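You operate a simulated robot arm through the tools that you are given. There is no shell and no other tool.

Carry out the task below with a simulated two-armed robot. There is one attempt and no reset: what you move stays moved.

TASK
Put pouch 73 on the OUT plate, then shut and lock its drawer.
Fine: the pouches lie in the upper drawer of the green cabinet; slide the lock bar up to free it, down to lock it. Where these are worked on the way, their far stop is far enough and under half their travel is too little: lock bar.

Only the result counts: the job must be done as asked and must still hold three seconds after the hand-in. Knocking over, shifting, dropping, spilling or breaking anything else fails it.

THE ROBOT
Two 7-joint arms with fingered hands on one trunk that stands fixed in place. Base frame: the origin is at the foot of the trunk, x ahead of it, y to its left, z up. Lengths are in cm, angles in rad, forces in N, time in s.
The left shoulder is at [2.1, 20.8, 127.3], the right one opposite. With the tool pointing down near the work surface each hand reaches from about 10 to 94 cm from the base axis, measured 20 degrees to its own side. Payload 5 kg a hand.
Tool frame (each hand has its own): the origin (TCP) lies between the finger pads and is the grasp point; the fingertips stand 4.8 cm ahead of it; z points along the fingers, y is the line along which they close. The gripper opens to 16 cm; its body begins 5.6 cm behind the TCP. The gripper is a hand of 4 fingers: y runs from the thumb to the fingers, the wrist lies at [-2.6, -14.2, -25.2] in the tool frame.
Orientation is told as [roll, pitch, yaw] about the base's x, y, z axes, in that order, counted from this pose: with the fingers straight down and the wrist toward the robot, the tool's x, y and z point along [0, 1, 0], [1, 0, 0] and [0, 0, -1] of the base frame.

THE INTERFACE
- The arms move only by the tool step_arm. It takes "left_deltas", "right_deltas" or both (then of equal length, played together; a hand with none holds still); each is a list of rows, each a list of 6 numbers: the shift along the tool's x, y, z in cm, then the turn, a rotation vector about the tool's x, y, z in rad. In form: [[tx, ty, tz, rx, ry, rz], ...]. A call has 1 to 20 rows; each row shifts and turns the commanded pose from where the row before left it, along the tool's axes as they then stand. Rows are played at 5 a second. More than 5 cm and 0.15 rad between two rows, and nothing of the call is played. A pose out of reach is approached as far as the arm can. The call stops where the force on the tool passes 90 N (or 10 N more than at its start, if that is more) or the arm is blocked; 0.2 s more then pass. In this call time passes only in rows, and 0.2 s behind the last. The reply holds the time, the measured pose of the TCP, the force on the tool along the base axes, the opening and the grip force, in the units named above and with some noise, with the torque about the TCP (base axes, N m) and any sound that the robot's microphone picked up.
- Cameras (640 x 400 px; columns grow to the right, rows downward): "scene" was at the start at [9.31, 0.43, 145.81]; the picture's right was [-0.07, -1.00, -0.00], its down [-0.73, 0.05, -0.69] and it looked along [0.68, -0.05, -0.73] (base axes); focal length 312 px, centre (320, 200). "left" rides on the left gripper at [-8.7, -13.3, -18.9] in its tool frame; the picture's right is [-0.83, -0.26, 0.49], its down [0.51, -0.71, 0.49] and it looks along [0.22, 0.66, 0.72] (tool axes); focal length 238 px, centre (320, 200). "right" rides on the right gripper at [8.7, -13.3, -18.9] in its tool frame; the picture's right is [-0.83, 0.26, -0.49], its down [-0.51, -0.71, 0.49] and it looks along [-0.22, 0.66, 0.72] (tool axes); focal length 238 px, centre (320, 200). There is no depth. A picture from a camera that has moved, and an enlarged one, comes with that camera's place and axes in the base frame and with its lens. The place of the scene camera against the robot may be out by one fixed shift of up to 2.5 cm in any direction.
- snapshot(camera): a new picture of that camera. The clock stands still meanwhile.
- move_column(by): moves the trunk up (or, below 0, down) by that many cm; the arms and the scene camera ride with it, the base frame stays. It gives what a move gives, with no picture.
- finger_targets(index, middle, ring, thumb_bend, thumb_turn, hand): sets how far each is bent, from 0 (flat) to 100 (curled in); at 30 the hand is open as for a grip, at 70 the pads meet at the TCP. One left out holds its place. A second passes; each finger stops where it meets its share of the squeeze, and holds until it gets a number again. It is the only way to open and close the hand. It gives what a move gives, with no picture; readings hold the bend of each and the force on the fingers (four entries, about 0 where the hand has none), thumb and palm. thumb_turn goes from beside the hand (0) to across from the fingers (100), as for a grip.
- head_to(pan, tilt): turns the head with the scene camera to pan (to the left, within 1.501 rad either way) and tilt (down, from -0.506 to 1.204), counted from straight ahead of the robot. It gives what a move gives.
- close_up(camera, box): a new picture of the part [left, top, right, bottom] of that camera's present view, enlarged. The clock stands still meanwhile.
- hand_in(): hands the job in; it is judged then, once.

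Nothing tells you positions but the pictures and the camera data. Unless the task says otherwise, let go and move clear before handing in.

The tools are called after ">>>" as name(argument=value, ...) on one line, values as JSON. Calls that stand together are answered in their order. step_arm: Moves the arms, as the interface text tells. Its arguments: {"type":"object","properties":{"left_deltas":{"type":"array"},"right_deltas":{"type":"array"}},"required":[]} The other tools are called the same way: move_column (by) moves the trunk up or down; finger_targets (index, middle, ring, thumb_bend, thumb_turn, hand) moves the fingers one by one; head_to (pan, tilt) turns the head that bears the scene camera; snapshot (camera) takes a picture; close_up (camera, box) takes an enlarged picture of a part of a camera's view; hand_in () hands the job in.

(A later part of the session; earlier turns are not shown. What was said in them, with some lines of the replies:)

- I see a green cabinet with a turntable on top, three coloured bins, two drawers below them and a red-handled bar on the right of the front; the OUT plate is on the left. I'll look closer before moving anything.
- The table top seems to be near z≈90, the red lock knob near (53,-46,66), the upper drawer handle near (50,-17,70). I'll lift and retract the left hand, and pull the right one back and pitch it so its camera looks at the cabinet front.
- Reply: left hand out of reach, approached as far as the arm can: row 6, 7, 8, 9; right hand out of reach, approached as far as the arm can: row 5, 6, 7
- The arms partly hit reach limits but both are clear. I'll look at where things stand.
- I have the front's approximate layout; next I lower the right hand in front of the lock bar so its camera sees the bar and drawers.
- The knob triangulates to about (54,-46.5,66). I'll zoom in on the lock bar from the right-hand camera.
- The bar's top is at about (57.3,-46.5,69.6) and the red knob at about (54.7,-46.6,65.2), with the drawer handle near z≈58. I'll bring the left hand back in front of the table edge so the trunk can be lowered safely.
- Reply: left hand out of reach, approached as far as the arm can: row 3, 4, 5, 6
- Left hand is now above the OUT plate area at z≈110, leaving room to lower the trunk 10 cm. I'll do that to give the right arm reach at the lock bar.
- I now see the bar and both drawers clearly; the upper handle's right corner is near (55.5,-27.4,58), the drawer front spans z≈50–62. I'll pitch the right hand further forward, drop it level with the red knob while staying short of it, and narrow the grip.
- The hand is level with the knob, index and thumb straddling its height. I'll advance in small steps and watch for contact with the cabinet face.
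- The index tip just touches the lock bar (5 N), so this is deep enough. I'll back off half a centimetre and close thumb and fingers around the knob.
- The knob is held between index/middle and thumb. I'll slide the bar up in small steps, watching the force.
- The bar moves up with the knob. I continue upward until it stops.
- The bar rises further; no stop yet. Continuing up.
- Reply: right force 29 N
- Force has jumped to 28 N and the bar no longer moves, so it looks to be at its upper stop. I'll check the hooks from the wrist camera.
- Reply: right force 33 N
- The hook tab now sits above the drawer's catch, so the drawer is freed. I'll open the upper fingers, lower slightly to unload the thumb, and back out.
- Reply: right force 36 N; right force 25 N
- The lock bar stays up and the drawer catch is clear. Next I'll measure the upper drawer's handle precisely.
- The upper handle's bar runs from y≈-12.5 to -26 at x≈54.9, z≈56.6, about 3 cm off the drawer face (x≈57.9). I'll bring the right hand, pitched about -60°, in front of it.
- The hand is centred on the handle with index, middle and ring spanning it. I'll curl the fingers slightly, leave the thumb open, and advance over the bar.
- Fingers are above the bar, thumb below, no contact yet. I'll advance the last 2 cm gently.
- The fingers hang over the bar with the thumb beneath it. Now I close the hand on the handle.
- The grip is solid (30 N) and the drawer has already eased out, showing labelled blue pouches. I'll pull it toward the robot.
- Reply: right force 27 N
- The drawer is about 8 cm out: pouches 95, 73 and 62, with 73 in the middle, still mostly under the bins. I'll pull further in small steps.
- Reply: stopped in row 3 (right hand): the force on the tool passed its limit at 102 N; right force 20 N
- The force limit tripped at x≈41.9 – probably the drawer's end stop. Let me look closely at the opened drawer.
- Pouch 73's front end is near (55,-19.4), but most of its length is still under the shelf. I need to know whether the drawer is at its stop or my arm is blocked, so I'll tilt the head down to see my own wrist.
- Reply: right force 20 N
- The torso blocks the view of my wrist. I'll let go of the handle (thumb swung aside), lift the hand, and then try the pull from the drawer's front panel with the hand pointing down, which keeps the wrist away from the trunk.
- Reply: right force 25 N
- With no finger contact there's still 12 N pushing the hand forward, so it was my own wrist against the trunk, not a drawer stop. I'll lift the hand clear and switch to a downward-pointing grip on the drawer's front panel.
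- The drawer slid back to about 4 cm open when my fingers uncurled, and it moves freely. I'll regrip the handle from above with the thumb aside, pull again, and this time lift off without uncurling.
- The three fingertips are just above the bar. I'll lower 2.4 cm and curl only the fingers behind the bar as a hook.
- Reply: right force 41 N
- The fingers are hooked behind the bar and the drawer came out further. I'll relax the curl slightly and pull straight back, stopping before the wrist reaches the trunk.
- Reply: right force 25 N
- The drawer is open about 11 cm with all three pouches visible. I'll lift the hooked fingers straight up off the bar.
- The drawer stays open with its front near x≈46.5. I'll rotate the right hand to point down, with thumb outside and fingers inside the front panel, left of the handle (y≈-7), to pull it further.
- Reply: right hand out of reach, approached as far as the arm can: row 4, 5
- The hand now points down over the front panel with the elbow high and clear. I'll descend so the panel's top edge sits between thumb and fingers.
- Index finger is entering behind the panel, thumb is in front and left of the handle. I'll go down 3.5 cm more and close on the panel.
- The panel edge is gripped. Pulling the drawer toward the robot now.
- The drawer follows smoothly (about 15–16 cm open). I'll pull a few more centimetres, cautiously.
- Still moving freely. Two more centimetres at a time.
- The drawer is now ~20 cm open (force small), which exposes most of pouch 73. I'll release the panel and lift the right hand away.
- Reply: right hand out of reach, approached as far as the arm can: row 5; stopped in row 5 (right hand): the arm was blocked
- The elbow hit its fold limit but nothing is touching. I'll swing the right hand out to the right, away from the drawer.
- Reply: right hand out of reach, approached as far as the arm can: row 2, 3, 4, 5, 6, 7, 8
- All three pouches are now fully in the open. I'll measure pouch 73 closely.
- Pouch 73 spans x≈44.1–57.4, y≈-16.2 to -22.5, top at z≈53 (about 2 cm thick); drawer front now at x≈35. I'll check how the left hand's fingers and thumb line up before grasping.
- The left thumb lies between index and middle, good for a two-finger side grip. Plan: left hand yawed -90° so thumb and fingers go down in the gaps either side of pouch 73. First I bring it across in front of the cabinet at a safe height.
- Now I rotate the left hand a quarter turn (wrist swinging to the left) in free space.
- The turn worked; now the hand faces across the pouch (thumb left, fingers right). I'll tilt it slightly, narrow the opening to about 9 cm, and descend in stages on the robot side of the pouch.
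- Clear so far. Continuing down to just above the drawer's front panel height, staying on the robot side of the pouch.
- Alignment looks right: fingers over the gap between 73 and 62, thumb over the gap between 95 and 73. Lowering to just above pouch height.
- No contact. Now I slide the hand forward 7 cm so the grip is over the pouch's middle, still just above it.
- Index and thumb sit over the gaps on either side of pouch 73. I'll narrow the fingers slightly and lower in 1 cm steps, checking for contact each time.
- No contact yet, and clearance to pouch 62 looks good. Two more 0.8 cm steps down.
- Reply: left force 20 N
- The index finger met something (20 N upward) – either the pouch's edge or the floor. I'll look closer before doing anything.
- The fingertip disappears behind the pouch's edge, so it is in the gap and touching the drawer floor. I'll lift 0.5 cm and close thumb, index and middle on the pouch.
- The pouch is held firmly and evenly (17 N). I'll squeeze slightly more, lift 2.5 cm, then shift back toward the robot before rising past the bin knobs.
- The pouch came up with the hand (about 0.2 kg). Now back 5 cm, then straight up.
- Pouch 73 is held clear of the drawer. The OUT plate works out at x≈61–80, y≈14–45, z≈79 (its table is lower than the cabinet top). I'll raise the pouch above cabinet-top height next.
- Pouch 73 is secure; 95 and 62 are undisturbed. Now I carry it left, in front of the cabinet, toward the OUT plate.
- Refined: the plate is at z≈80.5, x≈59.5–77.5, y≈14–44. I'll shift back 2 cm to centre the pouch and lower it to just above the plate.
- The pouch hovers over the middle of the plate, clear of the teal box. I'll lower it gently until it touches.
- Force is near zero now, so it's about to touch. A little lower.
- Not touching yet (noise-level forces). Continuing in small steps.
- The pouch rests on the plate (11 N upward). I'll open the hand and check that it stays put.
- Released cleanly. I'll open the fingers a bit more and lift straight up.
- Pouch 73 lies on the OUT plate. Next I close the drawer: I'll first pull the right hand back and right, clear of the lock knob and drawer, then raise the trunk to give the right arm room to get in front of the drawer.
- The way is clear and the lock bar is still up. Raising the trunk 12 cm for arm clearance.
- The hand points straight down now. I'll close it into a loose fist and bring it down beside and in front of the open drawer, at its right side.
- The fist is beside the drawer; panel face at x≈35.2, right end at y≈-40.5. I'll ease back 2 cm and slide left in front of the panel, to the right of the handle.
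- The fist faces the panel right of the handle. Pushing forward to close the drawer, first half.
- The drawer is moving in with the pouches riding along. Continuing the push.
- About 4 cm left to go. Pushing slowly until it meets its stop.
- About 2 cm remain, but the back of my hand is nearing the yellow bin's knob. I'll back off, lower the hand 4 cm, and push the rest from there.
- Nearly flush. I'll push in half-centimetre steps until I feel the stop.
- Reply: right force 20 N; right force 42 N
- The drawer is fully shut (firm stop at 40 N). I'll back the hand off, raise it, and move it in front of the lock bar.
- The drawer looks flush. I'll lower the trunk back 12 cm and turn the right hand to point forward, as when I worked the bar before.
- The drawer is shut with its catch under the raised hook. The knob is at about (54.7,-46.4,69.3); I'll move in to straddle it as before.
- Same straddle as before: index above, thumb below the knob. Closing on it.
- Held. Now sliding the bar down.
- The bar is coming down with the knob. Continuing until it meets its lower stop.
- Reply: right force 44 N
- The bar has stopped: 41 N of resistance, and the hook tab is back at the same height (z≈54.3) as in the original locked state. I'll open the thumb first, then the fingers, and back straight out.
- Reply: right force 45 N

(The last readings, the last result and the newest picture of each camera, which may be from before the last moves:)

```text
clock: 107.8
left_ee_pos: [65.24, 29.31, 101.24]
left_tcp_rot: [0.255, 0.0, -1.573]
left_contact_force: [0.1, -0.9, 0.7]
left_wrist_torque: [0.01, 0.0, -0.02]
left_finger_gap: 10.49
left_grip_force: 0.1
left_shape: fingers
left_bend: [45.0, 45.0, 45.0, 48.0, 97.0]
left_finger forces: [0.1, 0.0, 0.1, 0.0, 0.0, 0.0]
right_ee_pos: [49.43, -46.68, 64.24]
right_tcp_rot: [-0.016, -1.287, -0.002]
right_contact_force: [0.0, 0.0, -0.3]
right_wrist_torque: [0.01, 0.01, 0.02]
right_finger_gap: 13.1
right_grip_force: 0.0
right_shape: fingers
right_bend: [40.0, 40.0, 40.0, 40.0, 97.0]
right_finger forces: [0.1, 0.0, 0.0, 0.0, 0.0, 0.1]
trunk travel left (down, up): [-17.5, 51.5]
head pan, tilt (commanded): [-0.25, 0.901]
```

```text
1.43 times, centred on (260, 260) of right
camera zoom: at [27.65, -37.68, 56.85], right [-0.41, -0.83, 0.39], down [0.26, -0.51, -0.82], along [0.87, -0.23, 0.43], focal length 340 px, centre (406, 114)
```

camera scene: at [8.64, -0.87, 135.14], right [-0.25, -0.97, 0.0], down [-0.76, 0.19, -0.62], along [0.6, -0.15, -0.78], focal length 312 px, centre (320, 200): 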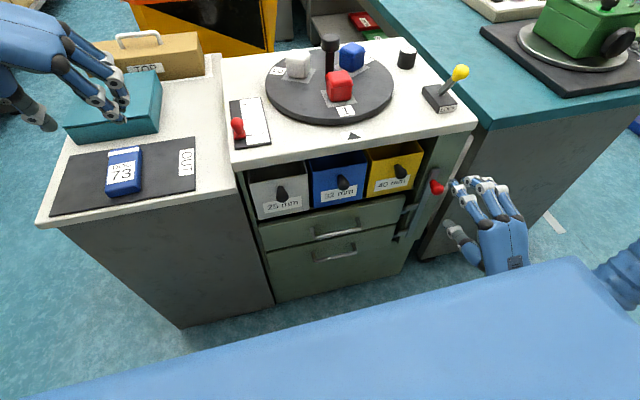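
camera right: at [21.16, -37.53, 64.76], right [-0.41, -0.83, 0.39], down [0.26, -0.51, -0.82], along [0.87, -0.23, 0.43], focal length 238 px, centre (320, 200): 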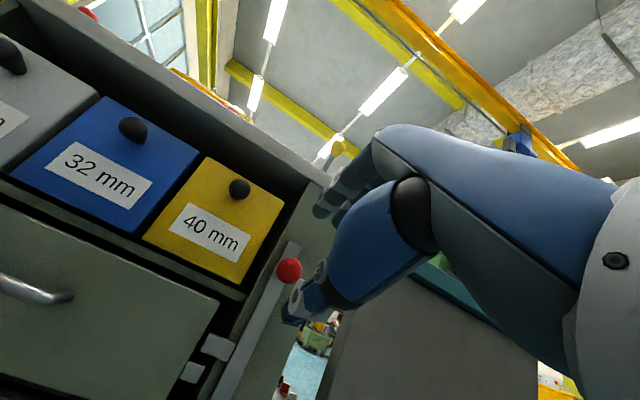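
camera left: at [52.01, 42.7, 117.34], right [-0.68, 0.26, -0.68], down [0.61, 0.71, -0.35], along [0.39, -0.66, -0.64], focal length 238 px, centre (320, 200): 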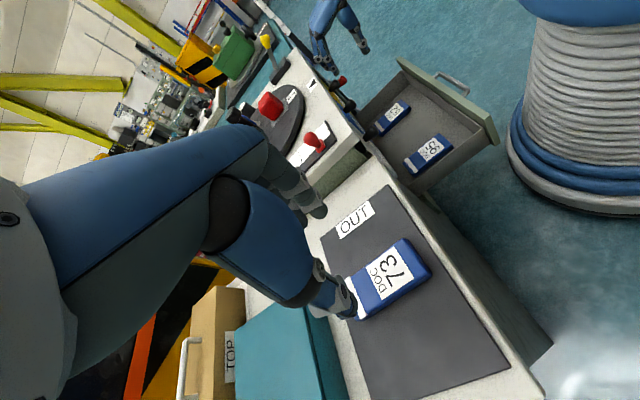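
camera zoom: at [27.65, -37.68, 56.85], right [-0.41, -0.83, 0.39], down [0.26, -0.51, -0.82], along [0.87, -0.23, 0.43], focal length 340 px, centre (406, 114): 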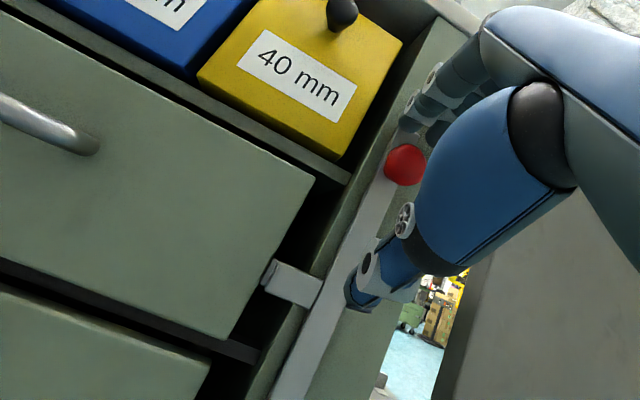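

No contact on the hand. Backing straight out from the bar.

>>> step_arm(right_deltas=[[0, -0.93, -3.2, 0, 0, 0], [0, -0.93, -3.2, 0, 0, 0], [0, -0.93, -3.2, 0, 0, 0]])

>>> snapshot(camera="right")

>>> close_up(camera="scene", box=[240, 140, 480, 290])

```text
clock: 108.6
left_ee_pos: [65.11, 29.43, 101.34]
left_tcp_rot: [0.257, 0.002, -1.572]
left_contact_force: [0.1, 0.2, -0.1]
left_wrist_torque: [0.02, -0.03, 0.03]
left_finger_gap: 10.51
left_grip_force: 0.1
left_shape: fingers
left_bend: [45.0, 45.0, 45.0, 48.0, 97.0]
left_finger forces: [0.1, 0.0, 0.0, 0.0, 0.1, 0.1]
right_ee_pos: [39.37, -46.39, 64.35]
right_tcp_rot: [-0.014, -1.288, -0.004]
right_contact_force: [0.8, 1.2, 1.5]
right_wrist_torque: [-0.02, 0.08, -0.01]
right_finger_gap: 13.11
right_grip_force: 0.0
right_shape: fingers
right_bend: [40.0, 40.0, 40.0, 40.0, 97.0]
right_finger forces: [0.0, 0.0, 0.0, 0.1, 0.0, 0.1]
trunk travel left (down, up): [-17.5, 51.5]
head pan, tilt (commanded): [-0.25, 0.901]
```

```text
taken
camera right: at [17.57, -37.52, 56.91], right [-0.41, -0.83, 0.39], down [0.27, -0.51, -0.82], along [0.87, -0.23, 0.43], focal length 238 px, centre (320, 200)
```

right: 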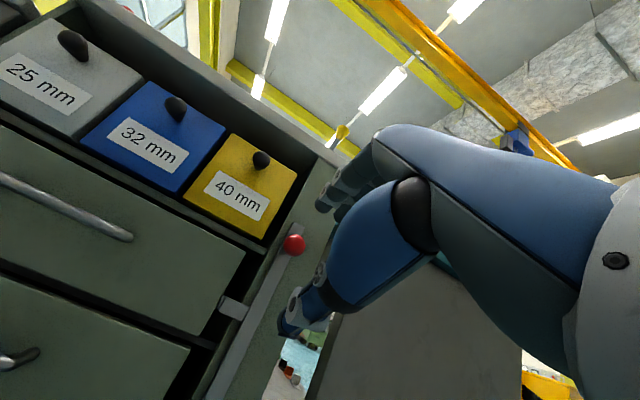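

```text
2.67 times, centred on (360, 215) of scene
camera zoom: at [8.56, -0.9, 135.15], right [-0.25, -0.97, 0.0], down [-0.76, 0.19, -0.62], along [0.6, -0.15, -0.78], focal length 831 px, centre (213, 160)
```

zoom: 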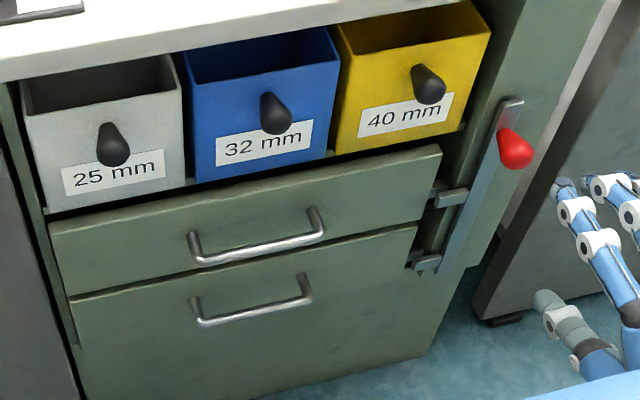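

>>> close_up(camera="right", box=[190, 200, 340, 340])

>>> close_up(camera="scene", box=[380, 160, 470, 250])

```text
2.86 times, centred on (265, 270) of right
camera zoom: at [17.57, -37.52, 56.91], right [-0.41, -0.83, 0.39], down [0.27, -0.51, -0.82], along [0.87, -0.23, 0.43], focal length 681 px, centre (477, 0)
```

zoom: 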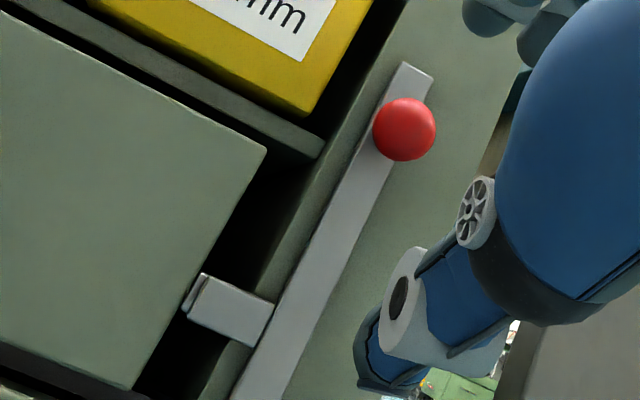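

```text
4.44 times, centred on (425, 205) of scene
camera zoom: at [8.56, -0.9, 135.15], right [-0.25, -0.97, 0.0], down [-0.76, 0.19, -0.62], along [0.6, -0.15, -0.78], focal length 1384 px, centre (-147, 178)
```

zoom: 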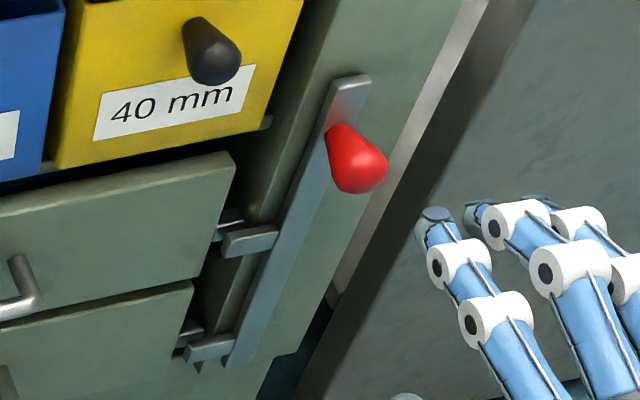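

The hook tab sits in front of the drawer's catch exactly as it did when locked, and the drawer face is flush. I'll check the OUT plate and the overall scene before handing in.

>>> head_to(pan=0.15, tilt=0.75)

>>> snapshot(camera="scene")

>>> snapshot(camera="left")

```text
clock: 109.5
left_ee_pos: [65.17, 29.39, 101.29]
left_tcp_rot: [0.257, -0.001, -1.573]
left_contact_force: [0.7, 0.7, -0.5]
left_wrist_torque: [0.0, 0.01, -0.02]
left_finger_gap: 10.47
left_grip_force: 0.0
left_shape: fingers
left_bend: [45.0, 45.0, 45.0, 48.0, 97.0]
left_finger forces: [0.1, 0.0, 0.0, 0.0, 0.1, 0.1]
right_ee_pos: [39.33, -46.53, 64.29]
right_tcp_rot: [-0.015, -1.286, -0.002]
right_contact_force: [-0.1, -0.5, -0.2]
right_wrist_torque: [-0.03, -0.01, 0.02]
right_finger_gap: 13.12
right_grip_force: 0.1
right_shape: fingers
right_bend: [40.0, 40.0, 40.0, 40.0, 97.0]
right_finger forces: [0.0, 0.0, 0.1, 0.1, 0.0, 0.0]
trunk travel left (down, up): [-17.5, 51.5]
head pan, tilt (commanded): [0.15, 0.75]
```

```text
taken
camera scene: at [9.52, 2.23, 136.33], right [0.15, -0.99, 0.0], down [-0.67, -0.1, -0.73], along [0.72, 0.11, -0.68], focal length 312 px, centre (320, 200)
```

scene: 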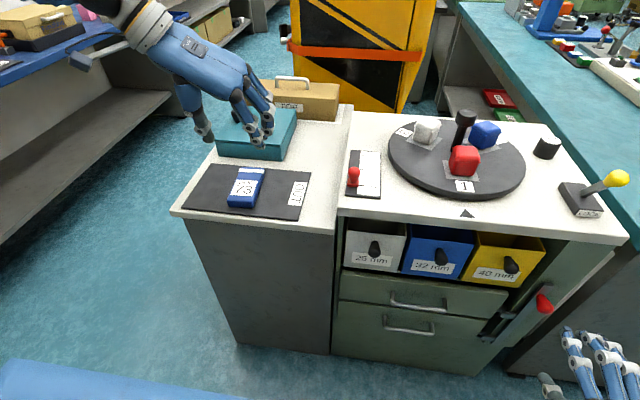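

```text
taken
camera left: at [52.08, 42.72, 117.29], right [-0.68, 0.26, -0.68], down [0.62, 0.71, -0.35], along [0.39, -0.66, -0.64], focal length 238 px, centre (320, 200)
```

left: 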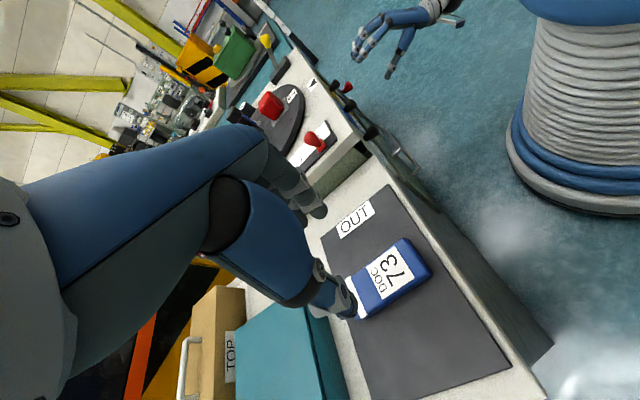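

Pouch 73 lies flat on the OUT plate, the upper drawer is shut with the lock bar down, everything else stands where it was, and both hands are clear. Handing in.

>>> hand_in()

```text
The job is handed in.
```

Pouch 73 is on the OUT plate, and its drawer is shut and locked. I handed the job in, but the reply did not say whether it passed.

- **Pouch:** it lies flat near the middle of the plate, well inside its edges. Pouches 95 and 62 stayed in the drawer.
- **Drawer:** I pushed it in until it met a firm stop at about 40 N. Its front measures flush with where it was at the start.
- **Lock bar:** I slid it down until it stopped moving against about 41 N. The hook is back at the height it had when locked at the start. I did not tug the drawer to test the lock.
- **Everything else:** nothing was shifted or knocked over in the last pictures. Both hands had let go and were clear.

My first pull on the drawer stopped when my wrist touched the robot's own trunk. When I let go, the drawer slid partly shut, so I opened it again with a different grip. Nothing else was affected.
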